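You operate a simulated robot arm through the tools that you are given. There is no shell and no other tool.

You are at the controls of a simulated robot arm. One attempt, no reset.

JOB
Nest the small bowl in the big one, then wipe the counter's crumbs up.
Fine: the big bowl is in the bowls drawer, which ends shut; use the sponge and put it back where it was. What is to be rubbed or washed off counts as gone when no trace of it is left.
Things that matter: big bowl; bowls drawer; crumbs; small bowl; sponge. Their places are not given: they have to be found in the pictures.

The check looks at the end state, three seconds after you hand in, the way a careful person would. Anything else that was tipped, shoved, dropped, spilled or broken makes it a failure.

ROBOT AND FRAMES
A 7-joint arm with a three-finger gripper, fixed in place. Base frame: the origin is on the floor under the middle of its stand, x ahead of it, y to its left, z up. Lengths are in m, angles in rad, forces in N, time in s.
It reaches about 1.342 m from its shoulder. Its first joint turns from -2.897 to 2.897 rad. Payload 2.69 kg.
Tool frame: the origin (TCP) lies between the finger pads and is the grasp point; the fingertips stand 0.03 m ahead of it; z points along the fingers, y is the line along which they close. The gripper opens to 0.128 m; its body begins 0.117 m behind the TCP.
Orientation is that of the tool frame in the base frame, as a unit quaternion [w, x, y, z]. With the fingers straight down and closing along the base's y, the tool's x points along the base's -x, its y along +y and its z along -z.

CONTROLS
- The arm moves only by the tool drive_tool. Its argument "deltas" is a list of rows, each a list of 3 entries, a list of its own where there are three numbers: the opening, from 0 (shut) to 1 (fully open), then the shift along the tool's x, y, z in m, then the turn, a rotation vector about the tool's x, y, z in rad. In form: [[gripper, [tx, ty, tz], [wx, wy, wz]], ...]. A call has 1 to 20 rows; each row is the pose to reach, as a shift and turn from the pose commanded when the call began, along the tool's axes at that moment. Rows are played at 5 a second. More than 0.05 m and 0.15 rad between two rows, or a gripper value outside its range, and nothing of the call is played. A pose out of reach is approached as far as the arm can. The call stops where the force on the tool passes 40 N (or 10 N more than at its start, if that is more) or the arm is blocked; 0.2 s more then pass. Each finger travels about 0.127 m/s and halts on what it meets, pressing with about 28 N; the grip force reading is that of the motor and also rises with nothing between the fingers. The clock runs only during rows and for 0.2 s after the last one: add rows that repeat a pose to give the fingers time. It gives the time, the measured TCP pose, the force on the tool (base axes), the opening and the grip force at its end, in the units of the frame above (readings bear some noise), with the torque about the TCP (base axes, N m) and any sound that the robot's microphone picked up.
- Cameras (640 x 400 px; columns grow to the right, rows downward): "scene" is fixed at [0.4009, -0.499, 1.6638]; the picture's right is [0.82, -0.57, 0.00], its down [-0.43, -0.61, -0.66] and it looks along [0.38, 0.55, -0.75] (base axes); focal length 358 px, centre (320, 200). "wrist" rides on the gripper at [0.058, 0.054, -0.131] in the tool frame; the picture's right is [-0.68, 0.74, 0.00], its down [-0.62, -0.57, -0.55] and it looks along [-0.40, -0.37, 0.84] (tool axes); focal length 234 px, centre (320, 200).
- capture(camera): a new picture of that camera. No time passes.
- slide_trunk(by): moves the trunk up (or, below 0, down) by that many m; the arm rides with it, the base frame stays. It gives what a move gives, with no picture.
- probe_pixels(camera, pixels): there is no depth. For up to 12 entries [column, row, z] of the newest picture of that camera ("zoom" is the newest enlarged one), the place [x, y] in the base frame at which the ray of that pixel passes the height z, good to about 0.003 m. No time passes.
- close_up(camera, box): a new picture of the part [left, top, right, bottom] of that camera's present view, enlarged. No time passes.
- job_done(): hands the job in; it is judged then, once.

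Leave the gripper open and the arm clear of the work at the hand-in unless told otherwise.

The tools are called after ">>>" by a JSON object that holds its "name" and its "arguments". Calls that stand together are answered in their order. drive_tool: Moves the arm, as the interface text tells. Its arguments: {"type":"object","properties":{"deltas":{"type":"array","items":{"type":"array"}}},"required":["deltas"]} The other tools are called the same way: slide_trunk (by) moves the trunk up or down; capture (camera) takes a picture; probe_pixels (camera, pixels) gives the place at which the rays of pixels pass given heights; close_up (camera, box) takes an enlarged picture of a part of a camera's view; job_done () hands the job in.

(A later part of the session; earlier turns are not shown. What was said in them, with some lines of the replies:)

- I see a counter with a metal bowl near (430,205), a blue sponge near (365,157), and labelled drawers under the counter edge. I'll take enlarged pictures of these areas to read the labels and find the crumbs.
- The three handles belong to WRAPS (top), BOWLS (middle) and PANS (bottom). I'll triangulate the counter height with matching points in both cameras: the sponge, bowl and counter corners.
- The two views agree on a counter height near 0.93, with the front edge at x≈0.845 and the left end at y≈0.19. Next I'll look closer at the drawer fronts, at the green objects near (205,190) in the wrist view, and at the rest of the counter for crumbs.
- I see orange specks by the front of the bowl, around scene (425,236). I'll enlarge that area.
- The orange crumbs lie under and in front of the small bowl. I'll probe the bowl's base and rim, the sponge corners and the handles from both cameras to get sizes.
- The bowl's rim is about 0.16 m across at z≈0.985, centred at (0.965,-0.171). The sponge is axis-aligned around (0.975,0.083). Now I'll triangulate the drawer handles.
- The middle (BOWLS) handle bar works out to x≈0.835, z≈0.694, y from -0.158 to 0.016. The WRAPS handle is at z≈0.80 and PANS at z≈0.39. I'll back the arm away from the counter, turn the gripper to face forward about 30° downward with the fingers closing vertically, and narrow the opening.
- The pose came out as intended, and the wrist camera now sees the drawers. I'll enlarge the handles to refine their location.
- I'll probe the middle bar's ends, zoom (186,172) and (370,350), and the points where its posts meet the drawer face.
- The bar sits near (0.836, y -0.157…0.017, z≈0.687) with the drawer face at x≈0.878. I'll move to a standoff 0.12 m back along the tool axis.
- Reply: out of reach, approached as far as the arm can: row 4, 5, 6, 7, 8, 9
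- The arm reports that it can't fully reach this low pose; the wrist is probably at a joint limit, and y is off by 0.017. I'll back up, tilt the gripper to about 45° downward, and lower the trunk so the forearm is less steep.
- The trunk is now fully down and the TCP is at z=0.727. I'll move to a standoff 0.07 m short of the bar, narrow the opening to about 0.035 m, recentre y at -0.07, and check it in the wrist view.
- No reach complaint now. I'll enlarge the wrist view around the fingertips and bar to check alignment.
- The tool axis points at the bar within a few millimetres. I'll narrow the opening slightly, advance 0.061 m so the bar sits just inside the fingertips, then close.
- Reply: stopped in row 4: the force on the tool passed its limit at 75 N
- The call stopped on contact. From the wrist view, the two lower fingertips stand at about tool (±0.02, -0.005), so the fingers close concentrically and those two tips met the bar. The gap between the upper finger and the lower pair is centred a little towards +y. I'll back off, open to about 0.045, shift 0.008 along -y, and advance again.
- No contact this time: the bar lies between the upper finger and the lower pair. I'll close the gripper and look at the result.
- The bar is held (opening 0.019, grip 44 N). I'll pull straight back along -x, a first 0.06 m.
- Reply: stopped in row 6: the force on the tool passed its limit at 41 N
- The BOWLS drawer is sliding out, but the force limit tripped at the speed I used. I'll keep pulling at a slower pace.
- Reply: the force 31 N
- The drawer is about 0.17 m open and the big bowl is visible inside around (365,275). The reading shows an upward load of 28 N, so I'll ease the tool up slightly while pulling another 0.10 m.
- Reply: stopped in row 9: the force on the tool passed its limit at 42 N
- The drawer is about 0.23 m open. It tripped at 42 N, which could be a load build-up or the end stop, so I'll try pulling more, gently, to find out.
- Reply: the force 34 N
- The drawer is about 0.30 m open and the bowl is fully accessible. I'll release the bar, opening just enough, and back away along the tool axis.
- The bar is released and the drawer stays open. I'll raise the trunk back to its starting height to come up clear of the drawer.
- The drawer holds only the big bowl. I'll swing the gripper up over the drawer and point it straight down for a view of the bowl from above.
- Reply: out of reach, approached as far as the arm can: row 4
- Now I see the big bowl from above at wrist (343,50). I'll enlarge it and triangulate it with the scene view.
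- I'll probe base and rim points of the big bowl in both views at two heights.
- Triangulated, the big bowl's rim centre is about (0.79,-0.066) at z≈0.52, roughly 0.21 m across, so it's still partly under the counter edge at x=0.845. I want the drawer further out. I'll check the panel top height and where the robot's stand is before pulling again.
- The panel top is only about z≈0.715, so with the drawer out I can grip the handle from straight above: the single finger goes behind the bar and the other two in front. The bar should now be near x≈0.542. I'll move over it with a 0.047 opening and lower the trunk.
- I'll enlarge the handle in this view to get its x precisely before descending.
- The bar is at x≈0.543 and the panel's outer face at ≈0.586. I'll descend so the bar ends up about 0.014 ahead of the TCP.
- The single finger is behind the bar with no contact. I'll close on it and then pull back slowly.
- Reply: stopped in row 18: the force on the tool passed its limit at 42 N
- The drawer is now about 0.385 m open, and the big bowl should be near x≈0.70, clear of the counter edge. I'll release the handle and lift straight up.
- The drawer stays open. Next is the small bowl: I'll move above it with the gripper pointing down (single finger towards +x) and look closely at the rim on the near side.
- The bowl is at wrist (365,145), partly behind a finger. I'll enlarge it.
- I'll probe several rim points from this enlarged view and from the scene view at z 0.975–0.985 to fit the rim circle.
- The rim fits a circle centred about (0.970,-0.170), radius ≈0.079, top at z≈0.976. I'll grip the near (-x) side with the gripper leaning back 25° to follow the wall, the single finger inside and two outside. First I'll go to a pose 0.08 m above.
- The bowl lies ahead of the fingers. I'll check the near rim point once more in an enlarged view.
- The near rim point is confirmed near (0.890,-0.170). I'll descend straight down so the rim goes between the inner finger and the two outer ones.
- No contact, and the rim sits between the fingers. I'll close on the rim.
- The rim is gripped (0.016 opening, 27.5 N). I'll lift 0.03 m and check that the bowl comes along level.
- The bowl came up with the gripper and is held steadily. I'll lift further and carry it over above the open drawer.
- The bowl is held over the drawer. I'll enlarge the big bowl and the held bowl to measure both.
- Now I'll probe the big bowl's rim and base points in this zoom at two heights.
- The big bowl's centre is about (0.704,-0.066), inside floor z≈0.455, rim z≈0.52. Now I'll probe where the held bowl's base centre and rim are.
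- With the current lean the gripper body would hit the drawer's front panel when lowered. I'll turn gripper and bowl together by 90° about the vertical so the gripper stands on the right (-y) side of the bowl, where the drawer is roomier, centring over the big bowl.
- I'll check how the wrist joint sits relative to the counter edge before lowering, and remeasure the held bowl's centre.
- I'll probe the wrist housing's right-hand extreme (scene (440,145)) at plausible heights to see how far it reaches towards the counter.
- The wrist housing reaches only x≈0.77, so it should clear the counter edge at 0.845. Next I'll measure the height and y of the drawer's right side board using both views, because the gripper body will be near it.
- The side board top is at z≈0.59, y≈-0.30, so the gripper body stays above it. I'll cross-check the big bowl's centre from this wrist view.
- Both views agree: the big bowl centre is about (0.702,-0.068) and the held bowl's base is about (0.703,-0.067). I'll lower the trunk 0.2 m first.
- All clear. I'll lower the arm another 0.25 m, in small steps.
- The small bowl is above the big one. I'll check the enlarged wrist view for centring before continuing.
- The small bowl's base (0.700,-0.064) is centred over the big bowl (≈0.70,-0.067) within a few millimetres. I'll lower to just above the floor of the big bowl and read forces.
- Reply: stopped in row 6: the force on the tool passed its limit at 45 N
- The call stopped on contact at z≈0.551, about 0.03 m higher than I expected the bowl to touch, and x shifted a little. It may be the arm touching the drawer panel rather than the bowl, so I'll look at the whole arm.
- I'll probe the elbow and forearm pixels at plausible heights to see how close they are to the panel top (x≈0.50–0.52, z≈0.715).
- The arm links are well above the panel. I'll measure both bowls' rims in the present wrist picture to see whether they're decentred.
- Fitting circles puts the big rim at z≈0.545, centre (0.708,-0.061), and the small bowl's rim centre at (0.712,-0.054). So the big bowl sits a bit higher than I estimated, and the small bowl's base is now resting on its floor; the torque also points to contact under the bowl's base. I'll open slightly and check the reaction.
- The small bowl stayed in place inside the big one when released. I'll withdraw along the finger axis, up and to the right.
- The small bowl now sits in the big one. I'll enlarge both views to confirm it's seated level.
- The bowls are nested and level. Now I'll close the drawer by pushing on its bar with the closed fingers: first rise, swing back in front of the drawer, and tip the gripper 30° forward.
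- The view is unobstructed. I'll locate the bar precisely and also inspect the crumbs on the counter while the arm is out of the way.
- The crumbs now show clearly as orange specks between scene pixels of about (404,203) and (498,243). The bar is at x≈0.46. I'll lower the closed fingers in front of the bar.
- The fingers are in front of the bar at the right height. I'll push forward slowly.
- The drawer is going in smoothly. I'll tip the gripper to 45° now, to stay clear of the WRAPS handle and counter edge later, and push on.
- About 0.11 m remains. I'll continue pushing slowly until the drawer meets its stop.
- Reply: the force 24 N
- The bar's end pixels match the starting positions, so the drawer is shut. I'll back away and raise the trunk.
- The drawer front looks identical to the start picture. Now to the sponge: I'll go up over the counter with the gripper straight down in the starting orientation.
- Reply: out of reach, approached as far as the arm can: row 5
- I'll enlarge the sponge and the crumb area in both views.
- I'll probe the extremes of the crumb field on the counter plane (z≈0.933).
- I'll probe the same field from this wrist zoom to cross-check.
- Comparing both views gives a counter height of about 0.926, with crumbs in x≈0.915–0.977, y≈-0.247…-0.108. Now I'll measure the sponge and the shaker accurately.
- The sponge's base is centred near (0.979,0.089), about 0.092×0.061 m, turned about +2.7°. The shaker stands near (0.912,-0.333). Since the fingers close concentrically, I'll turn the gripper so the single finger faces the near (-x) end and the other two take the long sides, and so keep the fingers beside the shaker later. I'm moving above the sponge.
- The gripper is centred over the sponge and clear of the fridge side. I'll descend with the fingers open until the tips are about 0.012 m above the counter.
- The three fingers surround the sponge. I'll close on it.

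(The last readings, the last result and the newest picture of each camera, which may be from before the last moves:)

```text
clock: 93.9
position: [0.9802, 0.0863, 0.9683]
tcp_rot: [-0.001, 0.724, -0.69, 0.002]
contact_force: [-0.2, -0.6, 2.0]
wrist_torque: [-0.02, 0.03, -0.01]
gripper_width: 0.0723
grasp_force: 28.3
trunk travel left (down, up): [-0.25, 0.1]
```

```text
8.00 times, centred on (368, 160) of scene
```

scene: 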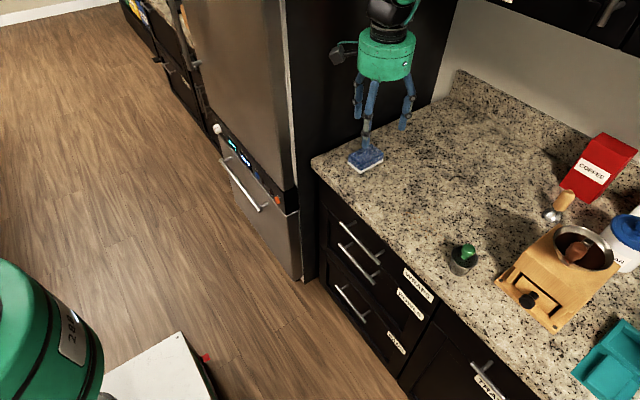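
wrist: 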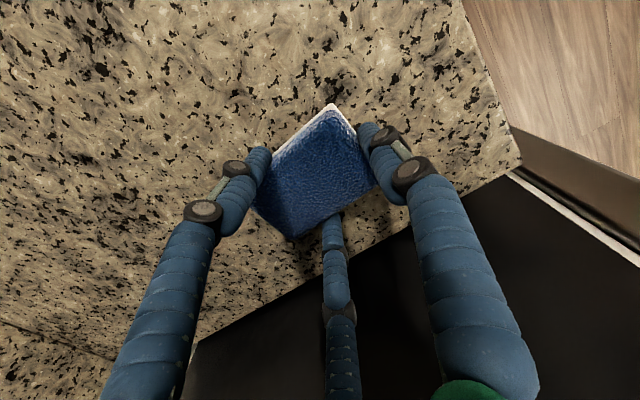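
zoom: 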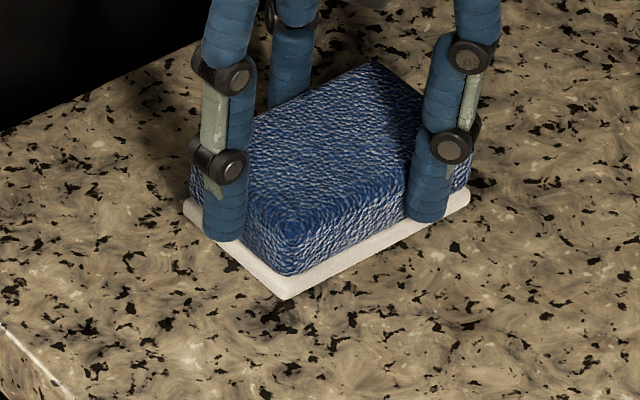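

The sponge is gripped; closing moved it about 8 mm in +x, which I'll correct when I put it back. I'll lift it 0.03 m, carry it to just left of the crumbs, and lower it to light contact.

>>> {"name": "drive_tool", "arguments": {"deltas": [[0, [0, 0, -0.01], [0, 0, 0]], [0, [0, 0, -0.03], [0, 0, 0]], [0, [0.0272, 0.0087, -0.03], [0, 0, 0]], [0, [0.0544, 0.0174, -0.03], [0, 0, 0]], [0, [0.0817, 0.0261, -0.03], [0, 0, 0]], [0, [0.1089, 0.0348, -0.03], [0, 0, 0]], [0, [0.1361, 0.0435, -0.03], [0, 0, 0]], [0, [0.1361, 0.0435, -0.015], [0, 0, 0]], [0, [0.1361, 0.0435, -0.005], [0, 0, 0]], [0, [0.1361, 0.0435, 0.0], [0, 0, 0]], [0, [0.1361, 0.0435, 0.0], [0, 0, 0]]]}}

>>> {"name": "capture", "arguments": {"camera": "scene"}}

>>> {"name": "close_up", "arguments": {"camera": "scene", "box": [350, 140, 490, 260]}}

```text
clock: 96.3
position: [0.9432, -0.0521, 0.9694]
tcp_rot: [-0.001, 0.724, -0.69, 0.002]
contact_force: [-1.4, -0.1, 2.7]
wrist_torque: [0.02, 0.09, 0.0]
gripper_width: 0.0719
grasp_force: 28.1
trunk travel left (down, up): [-0.25, 0.1]
```

```text
taken
```

scene: 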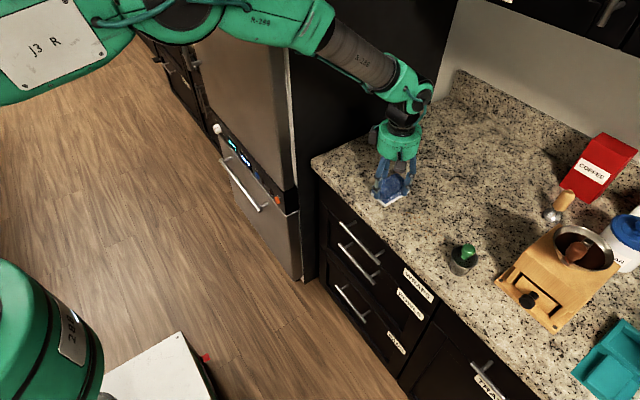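

```text
3.33 times, centred on (420, 200) of scene
```

zoom: 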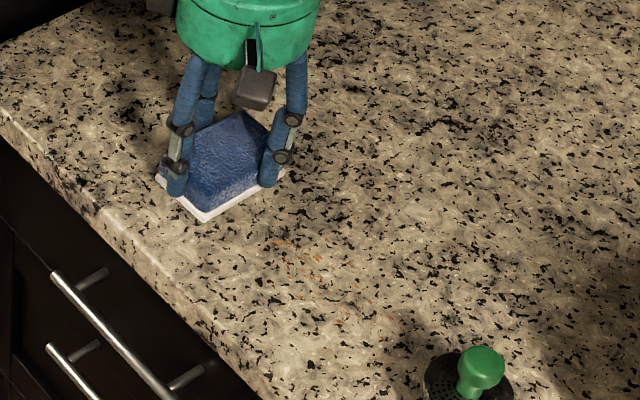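

Light contact (about 3 N). I'll press slightly and sweep slowly in -y across the crumbs, stopping before the shaker.

>>> {"name": "drive_tool", "arguments": {"deltas": [[0, [0, 0, 0.002], [0, 0, 0]], [0, [0.015, 0.0007, 0.003], [0, 0, 0]], [0, [0.03, 0.0014, 0.003], [0, 0, 0]], [0, [0.045, 0.0021, 0.003], [0, 0, 0]], [0, [0.06, 0.0028, 0.003], [0, 0, 0]], [0, [0.075, 0.0035, 0.003], [0, 0, 0]], [0, [0.09, 0.0042, 0.003], [0, 0, 0]], [0, [0.105, 0.0049, 0.003], [0, 0, 0]], [0, [0.12, 0.0057, 0.003], [0, 0, 0]], [0, [0.135, 0.0064, 0.003], [0, 0, 0]], [0, [0.15, 0.0071, 0.003], [0, 0, 0]], [0, [0.16, 0.0075, 0.003], [0, 0, 0]], [0, [0.168, 0.0079, 0.003], [0, 0, 0]], [0, [0.168, 0.0079, 0.003], [0, 0, 0]]]}}

>>> {"name": "close_up", "arguments": {"camera": "scene", "box": [370, 160, 510, 280]}}

>>> {"name": "capture", "arguments": {"camera": "wrist"}}

```text
clock: 99.3
position: [0.9413, -0.2173, 0.9679]
tcp_rot: [-0.001, 0.724, -0.69, 0.003]
contact_force: [-0.2, 9.7, 26.6]
wrist_torque: [0.34, -0.47, 0.17]
gripper_width: 0.0718
grasp_force: 28.1
trunk travel left (down, up): [-0.25, 0.1]
```

```text
3.33 times, centred on (440, 220) of scene
```

zoom: 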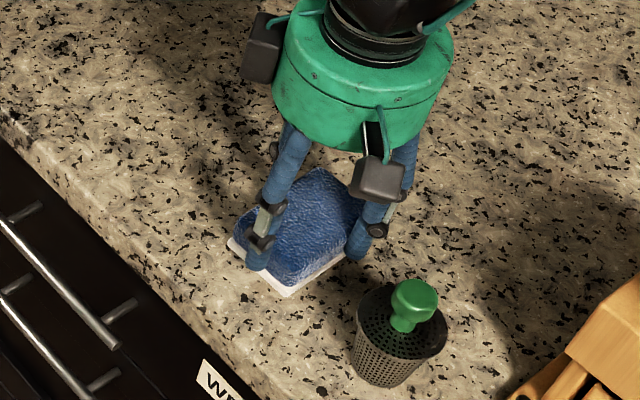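

```text
taken
```

wrist: 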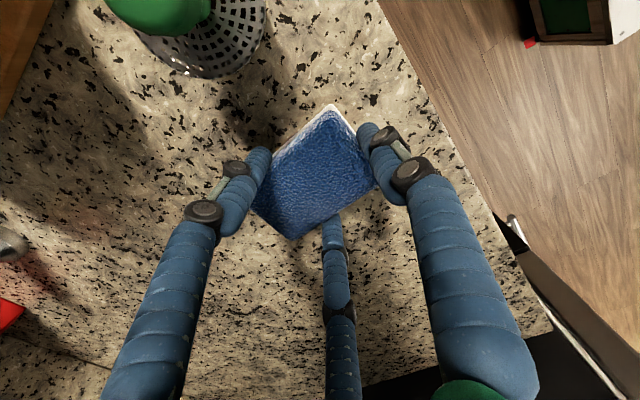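

The sweep went well, with about 27 N of pressure. I'll go 0.01 m further towards the last crumbs with slightly less pressure, scrub a little in x, and wipe back in +y.

>>> {"name": "drive_tool", "arguments": {"deltas": [[0, [0.005, 0, -0.001], [0, 0, 0]], [0, [0.01, 0, -0.001], [0, 0, 0]], [0, [0.01, 0.008, -0.001], [0, 0, 0]], [0, [0.01, 0.0, -0.001], [0, 0, 0]], [0, [0.01, -0.01, -0.001], [0, 0, 0]], [0, [0.01, -0.016, -0.001], [0, 0, 0]], [0, [0.0, -0.016, -0.001], [0, 0, 0]], [0, [-0.02, -0.014, -0.001], [0, 0, 0]], [0, [-0.04, -0.012, -0.001], [0, 0, 0]], [0, [-0.06, -0.012, -0.001], [0, 0, 0]], [0, [-0.08, -0.012, -0.001], [0, 0, 0]], [0, [-0.1, -0.012, -0.001], [0, 0, 0]], [0, [-0.12, -0.012, -0.001], [0, 0, 0]], [0, [-0.14, -0.01, -0.001], [0, 0, 0]], [0, [-0.155, -0.01, -0.001], [0, 0, 0]], [0, [-0.165, -0.01, -0.003], [0, 0, 0]], [0, [-0.165, -0.01, -0.015], [0, 0, 0]], [0, [-0.175, -0.01, -0.035], [0, 0, 0]]]}}

>>> {"name": "close_up", "arguments": {"camera": "scene", "box": [385, 185, 485, 250]}}

>>> {"name": "capture", "arguments": {"camera": "scene"}}

```text
clock: 103.1
position: [0.944, -0.0423, 1.0017]
tcp_rot: [0.001, 0.723, -0.691, 0.002]
contact_force: [-0.5, 0.7, -0.4]
wrist_torque: [0.06, -0.05, 0.03]
gripper_width: 0.0716
grasp_force: 27.9
trunk travel left (down, up): [-0.25, 0.1]
```

```text
6.15 times, centred on (435, 218) of scene
```

zoom: 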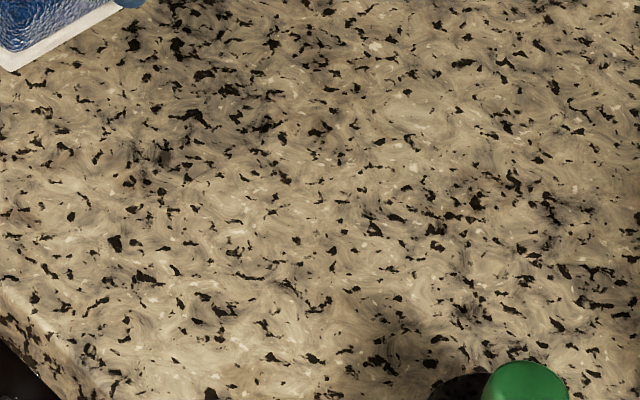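

```text
taken
```

scene: 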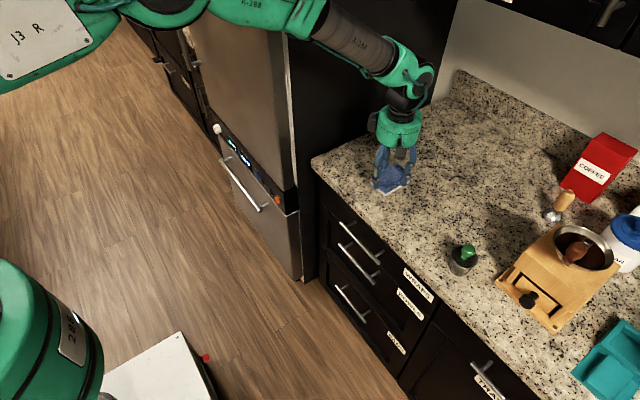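

No orange specks remain in this view. I'll zoom in further on the wiped area and look over the rest of the counter for other crumbs.

>>> {"name": "close_up", "arguments": {"camera": "scene", "box": [395, 195, 435, 225]}}

>>> {"name": "close_up", "arguments": {"camera": "scene", "box": [415, 215, 455, 245]}}

>>> {"name": "close_up", "arguments": {"camera": "scene", "box": [430, 225, 480, 260]}}

>>> {"name": "close_up", "arguments": {"camera": "scene", "box": [420, 90, 560, 190]}}

>>> {"name": "close_up", "arguments": {"camera": "scene", "box": [460, 180, 580, 270]}}

>>> {"name": "close_up", "arguments": {"camera": "scene", "box": [450, 260, 610, 400]}}

>>> {"name": "close_up", "arguments": {"camera": "scene", "box": [540, 150, 640, 300]}}

```text
13.33 times, centred on (415, 210) of scene
```

zoom: 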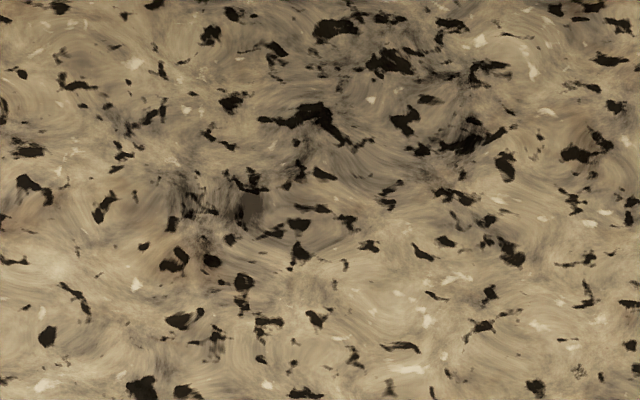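

```text
13.33 times, centred on (435, 230) of scene
```

zoom: 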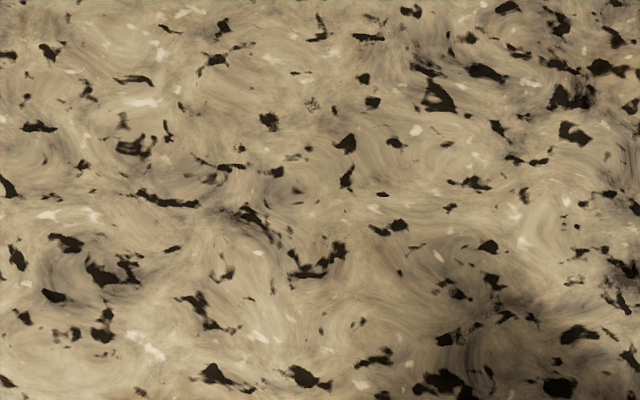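

```text
11.43 times, centred on (455, 242) of scene
```

zoom: 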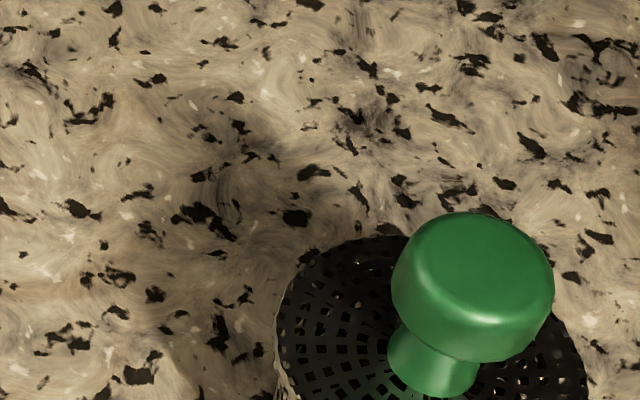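

```text
4.00 times, centred on (490, 140) of scene
```

zoom: 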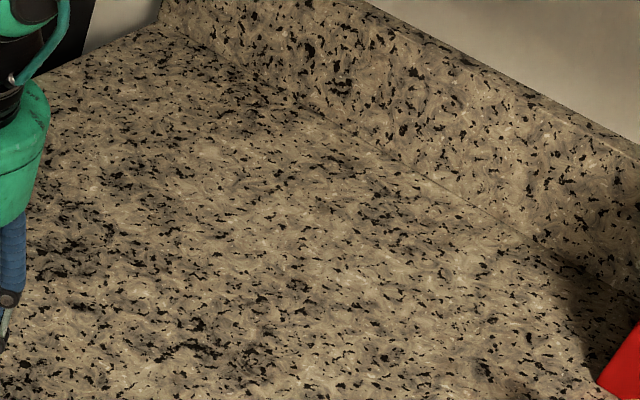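

```text
4.44 times, centred on (520, 225) of scene
```

zoom: 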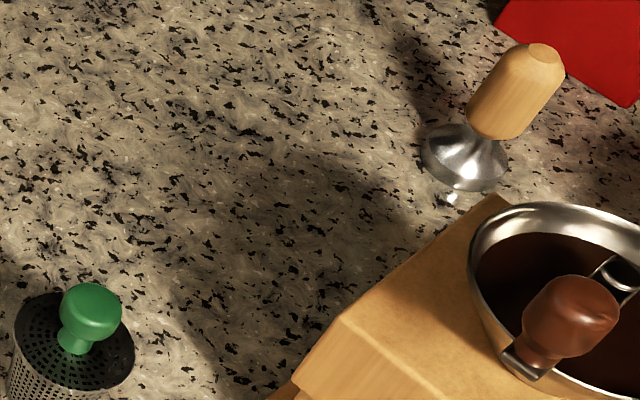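

```text
2.86 times, centred on (530, 330) of scene
```

zoom: 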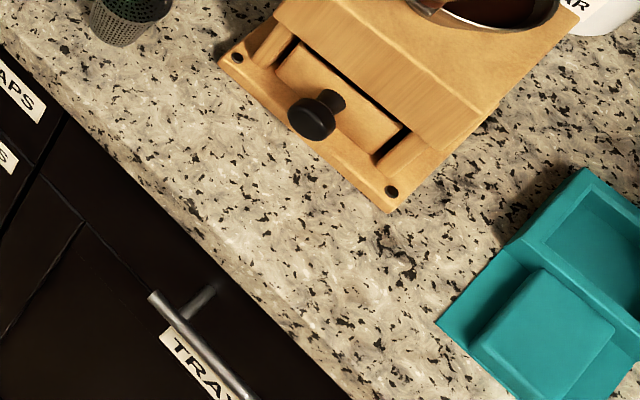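

```text
2.67 times, centred on (590, 225) of scene
```

zoom: 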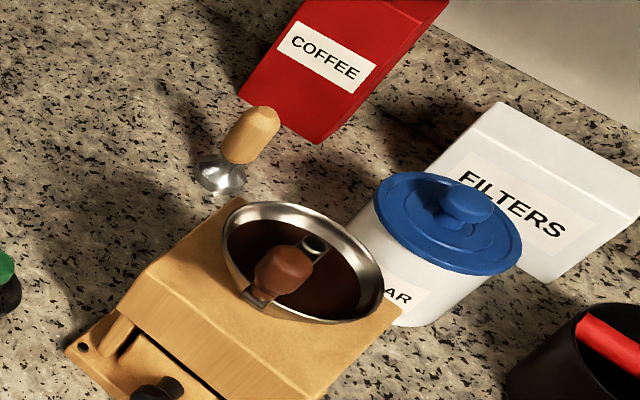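

The area looks clean, but I notice a faint grainy speck near scene (434.4,222.7). I'll magnify it.

>>> {"name": "close_up", "arguments": {"camera": "scene", "box": [428, 218, 442, 227]}}

>>> {"name": "close_up", "arguments": {"camera": "scene", "box": [400, 196, 424, 212]}}

>>> {"name": "close_up", "arguments": {"camera": "scene", "box": [436, 230, 460, 246]}}

>>> {"name": "close_up", "arguments": {"camera": "scene", "box": [416, 226, 440, 242]}}

```text
16.00 times, centred on (435, 222) of scene
```

zoom: 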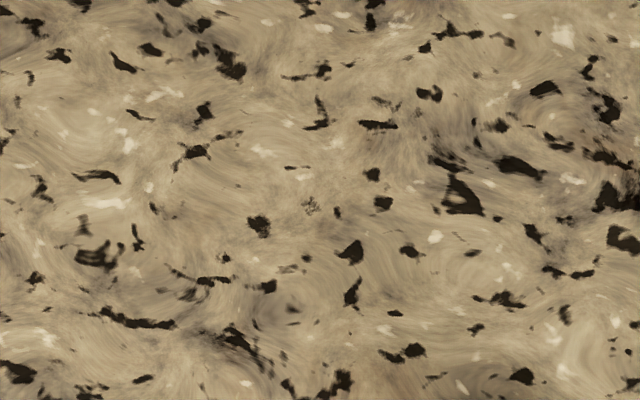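

```text
16.00 times, centred on (412, 204) of scene
```

zoom: 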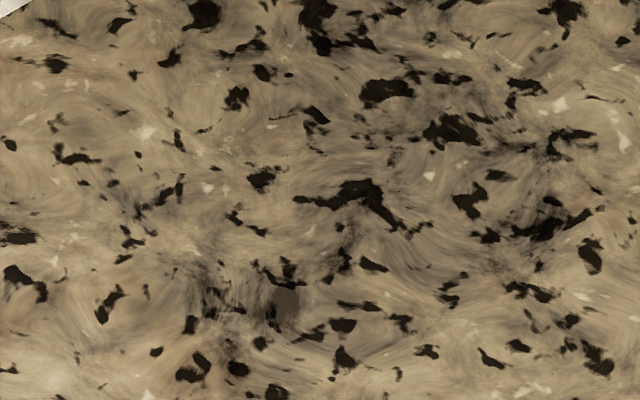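

```text
16.00 times, centred on (448, 238) of scene
```

zoom: 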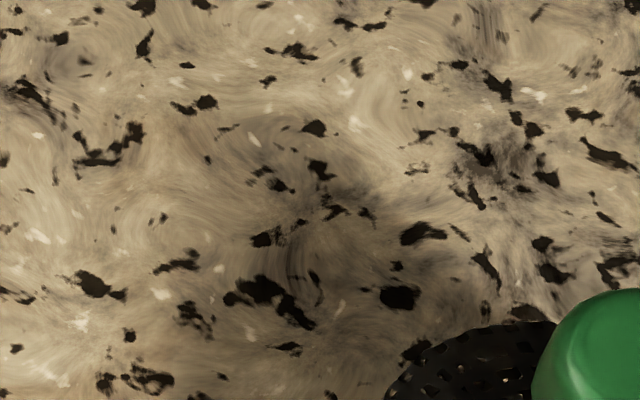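

```text
16.00 times, centred on (428, 234) of scene
```

zoom: 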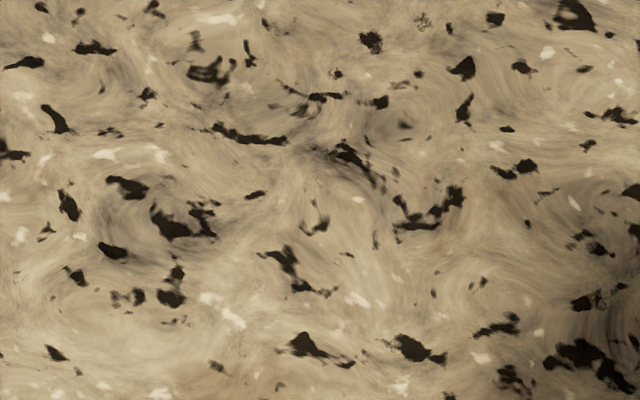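

It looks like part of the stone pattern, but a second wipe costs little. I'll make another pair of passes, further out in x on the way there and nearer on the way back, with similar pressure.

>>> {"name": "drive_tool", "arguments": {"deltas": [[0, [0.0087, -0.0136, 0.02], [0, 0, 0]], [0, [0.0087, -0.0136, 0.03], [0, 0, 0]], [0, [0.0087, -0.0136, 0.0345], [0, 0, 0]], [0, [0.0281, -0.0127, 0.0345], [0, 0, 0]], [0, [0.0475, -0.0118, 0.0345], [0, 0, 0]], [0, [0.067, -0.0109, 0.0345], [0, 0, 0]], [0, [0.0864, -0.01, 0.0345], [0, 0, 0]], [0, [0.1058, -0.009, 0.0345], [0, 0, 0]], [0, [0.1252, -0.0081, 0.0345], [0, 0, 0]], [0, [0.1447, -0.0072, 0.0345], [0, 0, 0]], [0, [0.1641, -0.0063, 0.0345], [0, 0, 0]], [0, [0.1835, -0.0054, 0.0345], [0, 0, 0]], [0, [0.1826, 0.0126, 0.0345], [0, 0, 0]], [0, [0.1551, 0.0113, 0.0345], [0, 0, 0]], [0, [0.1276, 0.01, 0.0345], [0, 0, 0]], [0, [0.1001, 0.0087, 0.0345], [0, 0, 0]], [0, [0.0727, 0.0074, 0.0345], [0, 0, 0]], [0, [0.0452, 0.0061, 0.0345], [0, 0, 0]], [0, [0.0178, 0.0048, 0.033], [0, 0, 0]], [0, [0.0, 0.0048, 0.01], [0, 0, 0]]]}}

>>> {"name": "close_up", "arguments": {"camera": "scene", "box": [385, 185, 485, 250]}}

>>> {"name": "close_up", "arguments": {"camera": "scene", "box": [428, 218, 442, 227]}}

```text
clock: 107.3
position: [0.9378, -0.042, 0.991]
tcp_rot: [0.001, 0.723, -0.69, 0.0]
contact_force: [-0.2, 0.4, -0.1]
wrist_torque: [-0.04, -0.03, -0.03]
gripper_width: 0.0716
grasp_force: 28.4
trunk travel left (down, up): [-0.25, 0.1]
```

```text
6.15 times, centred on (435, 218) of scene
```

zoom: 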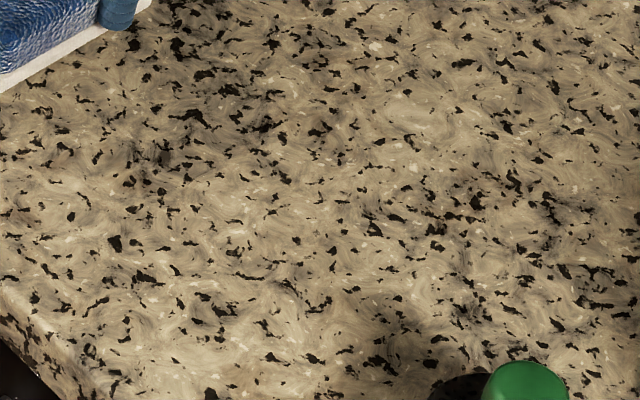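

```text
16.00 times, centred on (435, 222) of scene
```

zoom: 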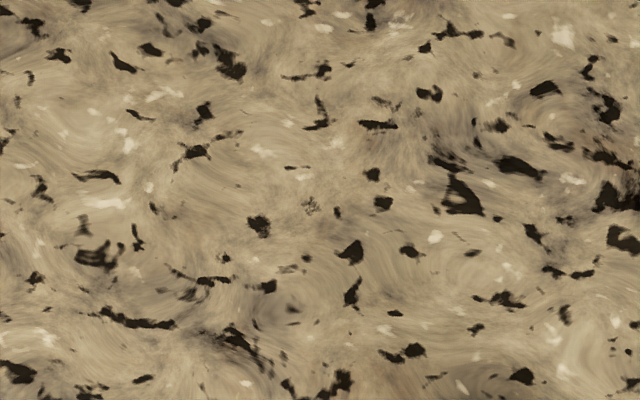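

The speck is unchanged, so it's part of the stone, and the crumbs are gone. Now I'll carry the sponge back to its original place, with the 8 mm grip shift corrected, and lower it.

>>> {"name": "drive_tool", "arguments": {"deltas": [[0, [-0.015, -0.005, -0.01], [0, 0, 0]], [0, [-0.045, -0.0141, -0.01], [0, 0, 0]], [0, [-0.075, -0.0236, -0.01], [0, 0, 0]], [0, [-0.105, -0.033, -0.01], [0, 0, 0]], [0, [-0.12, -0.0377, -0.01], [0, 0, 0]], [0, [-0.1283, -0.0403, -0.005], [0, 0, 0]], [0, [-0.1283, -0.0403, 0.01], [0, 0, 0]], [0, [-0.1283, -0.0403, 0.017], [0, 0, 0]], [0, [-0.1283, -0.0403, 0.02], [0, 0, 0]], [0, [-0.1283, -0.0403, 0.02], [0, 0, 0]]]}}

>>> {"name": "close_up", "arguments": {"camera": "scene", "box": [335, 135, 400, 185]}}

```text
clock: 109.5
position: [0.9744, 0.0849, 0.9705]
tcp_rot: [0.0, 0.724, -0.69, 0.002]
contact_force: [-1.0, 0.4, -0.6]
wrist_torque: [-0.01, 0.02, 0.01]
gripper_width: 0.0715
grasp_force: 27.7
trunk travel left (down, up): [-0.25, 0.1]
```

```text
8.00 times, centred on (368, 160) of scene
```

zoom: 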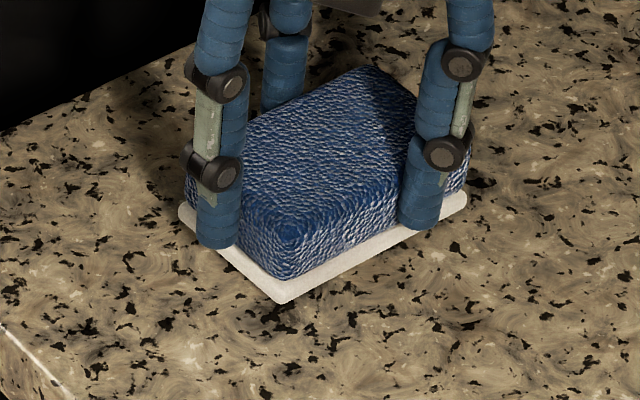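

It hovers about 2 mm above the counter, and comparing corners with the original picture it needs about -0.007 m in x and +0.0035 m in y. I'll correct that and set it down.

>>> {"name": "drive_tool", "arguments": {"deltas": [[0, [-0.002, 0.0034, 0], [0, 0, 0]], [0, [-0.0039, 0.0067, 0], [0, 0, 0]], [0, [-0.0039, 0.0067, 0.001], [0, 0, 0]], [0, [-0.0039, 0.0067, 0.002], [0, 0, 0]], [0, [-0.0039, 0.0067, 0.002], [0, 0, 0]]]}}

>>> {"name": "close_up", "arguments": {"camera": "scene", "box": [335, 135, 400, 185]}}

```text
clock: 110.7
position: [0.9668, 0.0902, 0.969]
tcp_rot: [-0.001, 0.723, -0.69, 0.002]
contact_force: [0.3, 0.7, -0.3]
wrist_torque: [0.01, -0.01, 0.01]
gripper_width: 0.0716
grasp_force: 28.2
trunk travel left (down, up): [-0.25, 0.1]
```

```text
8.00 times, centred on (368, 160) of scene
```

zoom: 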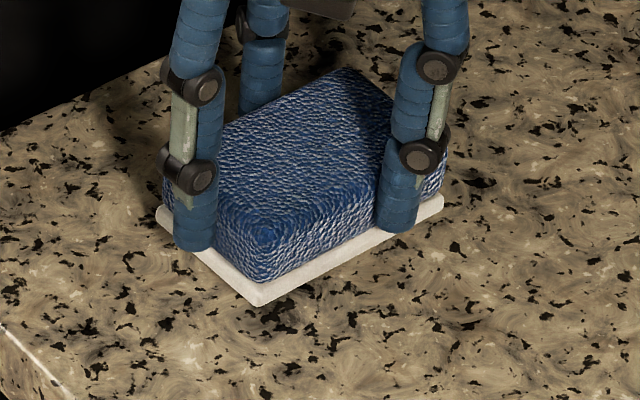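

It's nearly there: slightly too high still and about 1 mm off in y. I'll make the final adjustment and touch down.

>>> {"name": "drive_tool", "arguments": {"deltas": [[0, [0.0013, -0.0004, 0.0005], [0, 0, 0]], [0, [0.0013, -0.0004, 0.0015], [0, 0, 0]], [0, [0.0013, -0.0004, 0.0025], [0, 0, 0]], [0, [0.0013, -0.0004, 0.0025], [0, 0, 0]]]}}

>>> {"name": "close_up", "arguments": {"camera": "scene", "box": [335, 135, 400, 185]}}

```text
clock: 111.7
position: [0.9683, 0.0886, 0.9662]
tcp_rot: [-0.001, 0.724, -0.69, 0.002]
contact_force: [0.6, -1.3, 7.3]
wrist_torque: [0.02, -0.06, -0.02]
gripper_width: 0.0717
grasp_force: 28.2
trunk travel left (down, up): [-0.25, 0.1]
```

```text
8.00 times, centred on (368, 160) of scene
```

zoom: 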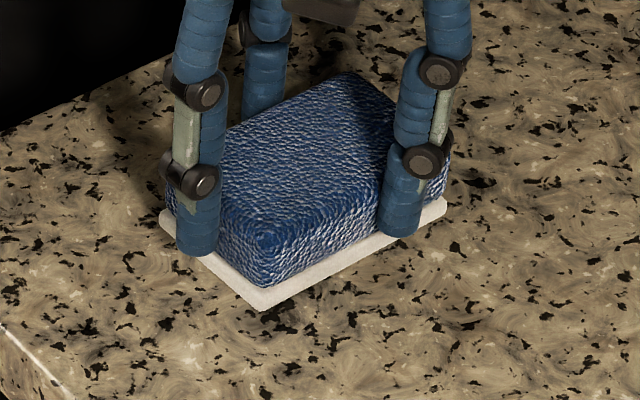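

The corners match the original picture within a pixel or so, and it's in contact (7 N). I'll release it by opening gradually.

>>> {"name": "drive_tool", "arguments": {"deltas": [[0.57, [0, 0, -0.001], [0, 0, 0]], [0.62, [0, 0, -0.001], [0, 0, 0]], [0.7, [0, 0, -0.001], [0, 0, 0]], [0.8, [0, 0, -0.001], [0, 0, 0]], [0.9, [0, 0, -0.001], [0, 0, 0]], [1.0, [0, 0, -0.001], [0, 0, 0]], [1.0, [0, 0, -0.001], [0, 0, 0]]]}}

>>> {"name": "close_up", "arguments": {"camera": "scene", "box": [335, 135, 400, 185]}}

```text
clock: 113.3
position: [0.9669, 0.0891, 0.9662]
tcp_rot: [-0.001, 0.724, -0.69, 0.002]
contact_force: [0.6, 0.3, -0.3]
wrist_torque: [0.01, -0.02, -0.03]
gripper_width: 0.1279
grasp_force: 0.0
trunk travel left (down, up): [-0.25, 0.1]
```

```text
8.00 times, centred on (368, 160) of scene
```

zoom: 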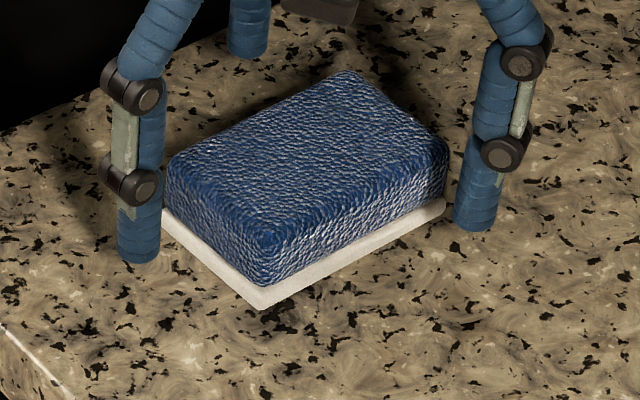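

The sponge is back within a fraction of a millimetre. I'll rise straight up, clear of it.

>>> {"name": "drive_tool", "arguments": {"deltas": [[1, [0, 0, -0.02], [0, 0, 0]], [1, [0, 0, -0.05], [0, 0, 0]], [1, [0, 0, -0.09], [0, 0, 0]], [1, [0, 0, -0.13], [0, 0, 0]], [1, [0, 0, -0.17], [0, 0, 0]], [1, [0, 0, -0.21], [0, 0, 0]], [1, [0, 0, -0.25], [0, 0, 0]]]}}

>>> {"name": "drive_tool", "arguments": {"deltas": [[1, [0.0125, 0.0155, 0], [0, 0, 0.1348]], [1, [0.025, 0.031, 0], [0, 0, 0.2697]], [1, [0.0375, 0.0465, 0], [0, 0, 0.4045]], [1, [0.05, 0.062, 0], [0, 0, 0.5393]], [1, [0.0625, 0.0775, 0], [0, 0, 0.6742]], [1, [0.075, 0.093, 0], [0, 0, 0.809]], [1, [0.0875, 0.1085, 0], [0, 0, 0.9438]], [1, [0.1, 0.124, 0], [0, 0, 1.0787]], [1, [0.1125, 0.1395, 0], [0, 0, 1.2135]], [1, [0.125, 0.155, 0], [0, 0, 1.3483]], [1, [0.1375, 0.1705, 0], [0, 0, 1.4832]], [1, [0.15, 0.186, 0], [0, 0, 1.618]], [1, [0.15, 0.186, 0], [0, 0, 1.618]]]}}

>>> {"name": "capture", "arguments": {"camera": "scene"}}

>>> {"name": "capture", "arguments": {"camera": "wrist"}}

```text
clock: 114.9
position: [0.9679, 0.0888, 1.2158]
tcp_rot: [0.0, 0.723, -0.69, 0.002]
contact_force: [-0.2, -0.2, -0.3]
wrist_torque: [0.02, -0.03, 0.0]
gripper_width: 0.1282
grasp_force: 0.1
trunk travel left (down, up): [-0.25, 0.1]
```

```text
clock: 117.7
position: [0.787, -0.0691, 1.2173]
tcp_rot: [0.001, 0.001, 1.0, -0.001]
contact_force: [0.1, -0.3, 0.2]
wrist_torque: [0.01, -0.03, -0.03]
gripper_width: 0.1281
grasp_force: 0.0
trunk travel left (down, up): [-0.25, 0.1]
```

```text
taken
```

scene: 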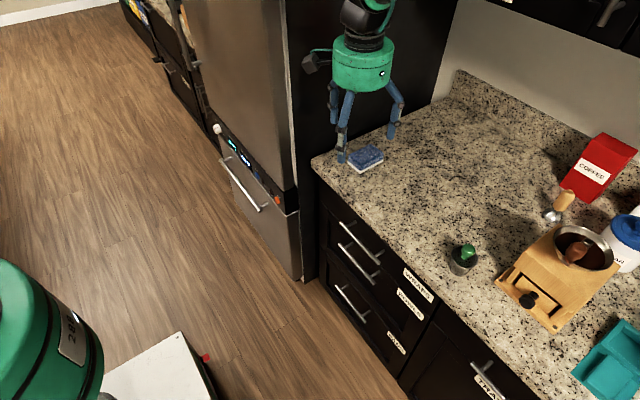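

```text
taken
```

wrist: 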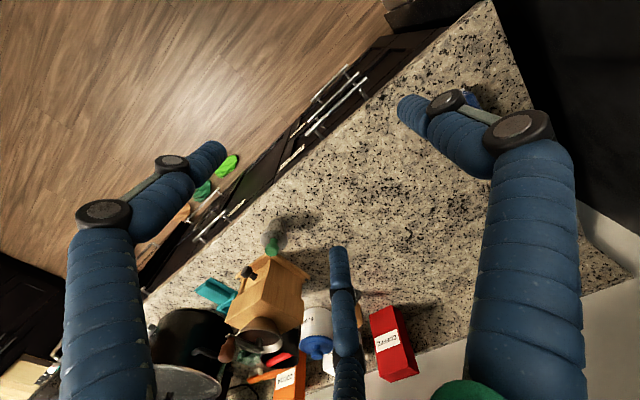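

I'm back near the start pose with the gripper open. I'll make a final check of the wiped area from the wrist camera and of the drawer fronts.

>>> {"name": "close_up", "arguments": {"camera": "wrist", "box": [290, 150, 390, 230]}}

>>> {"name": "close_up", "arguments": {"camera": "wrist", "box": [270, 50, 400, 160]}}

>>> {"name": "close_up", "arguments": {"camera": "scene", "box": [310, 190, 440, 270]}}

>>> {"name": "close_up", "arguments": {"camera": "scene", "box": [385, 185, 485, 250]}}

>>> {"name": "close_up", "arguments": {"camera": "scene", "box": [310, 260, 440, 340]}}

```text
5.00 times, centred on (340, 190) of wrist
```

zoom: 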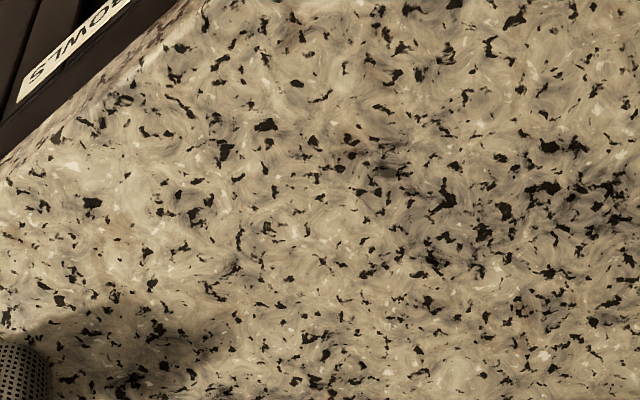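

```text
3.64 times, centred on (335, 105) of wrist
```

zoom: 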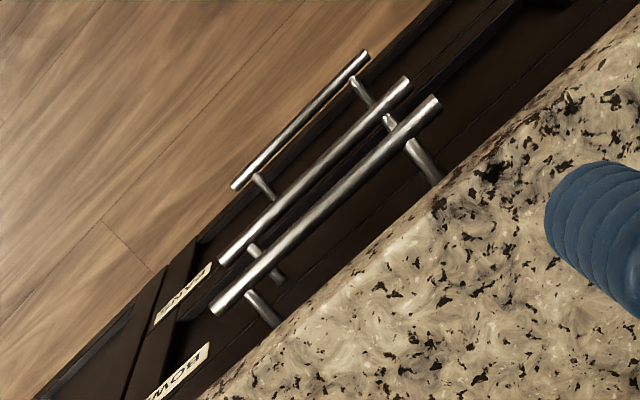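

```text
4.92 times, centred on (375, 230) of scene
```

zoom: 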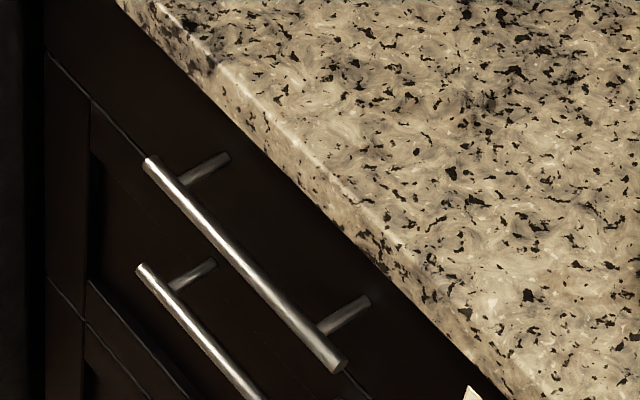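

```text
6.15 times, centred on (435, 218) of scene
```

zoom: 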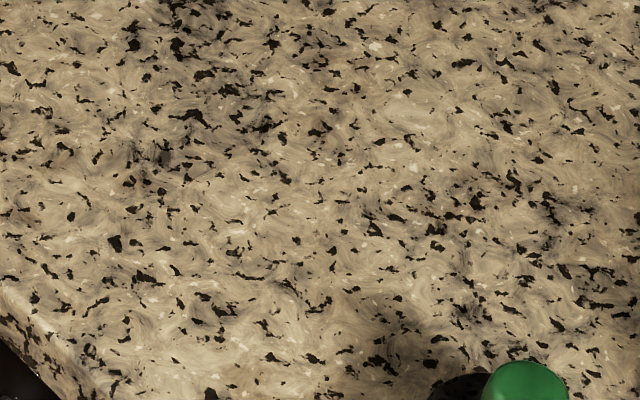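

```text
4.92 times, centred on (375, 300) of scene
```

zoom: 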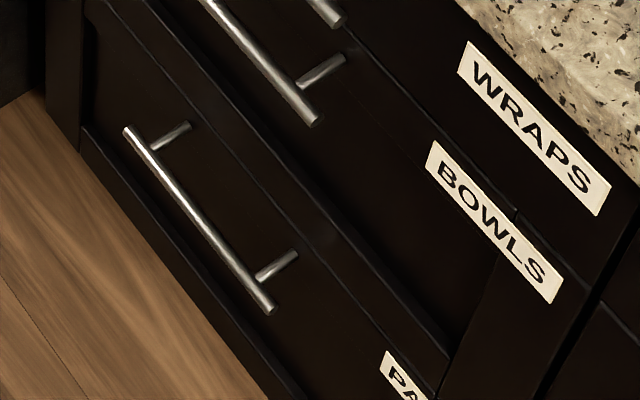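

Both views show a clean counter, the drawer front is exactly where it was at the start, the sponge is back in place, and the gripper is open and clear. The last view of the bowls, with the drawer partly closed, still showed them nested, and I closed it gently from there. I'm handing in.

>>> {"name": "job_done", "arguments": {}}

```text
The job is handed in.
```

The small bowl is nested in the big one inside the BOWLS drawer, the drawer is shut, and the counter's crumbs are wiped up. I've handed the job in.

- **Bowls:** I opened the BOWLS drawer, set the small bowl level inside the big one, and pushed the drawer closed slowly. I could not see inside once it was shut, but the bowls still looked nested while it was closing.
- **Drawer:** its front and handle sit in the same place as in the first pictures.
- **Crumbs:** I made two pairs of passes with the sponge. Close-ups from both cameras show no orange specks left. One faint grey speck did not change with wiping and appears to be part of the stone.
- **Sponge:** it is back where it was, with its corners within about a pixel of the original picture.
- **Other items:** I saw nothing else on the counter that had moved. The gripper is open and the arm is clear of the work.
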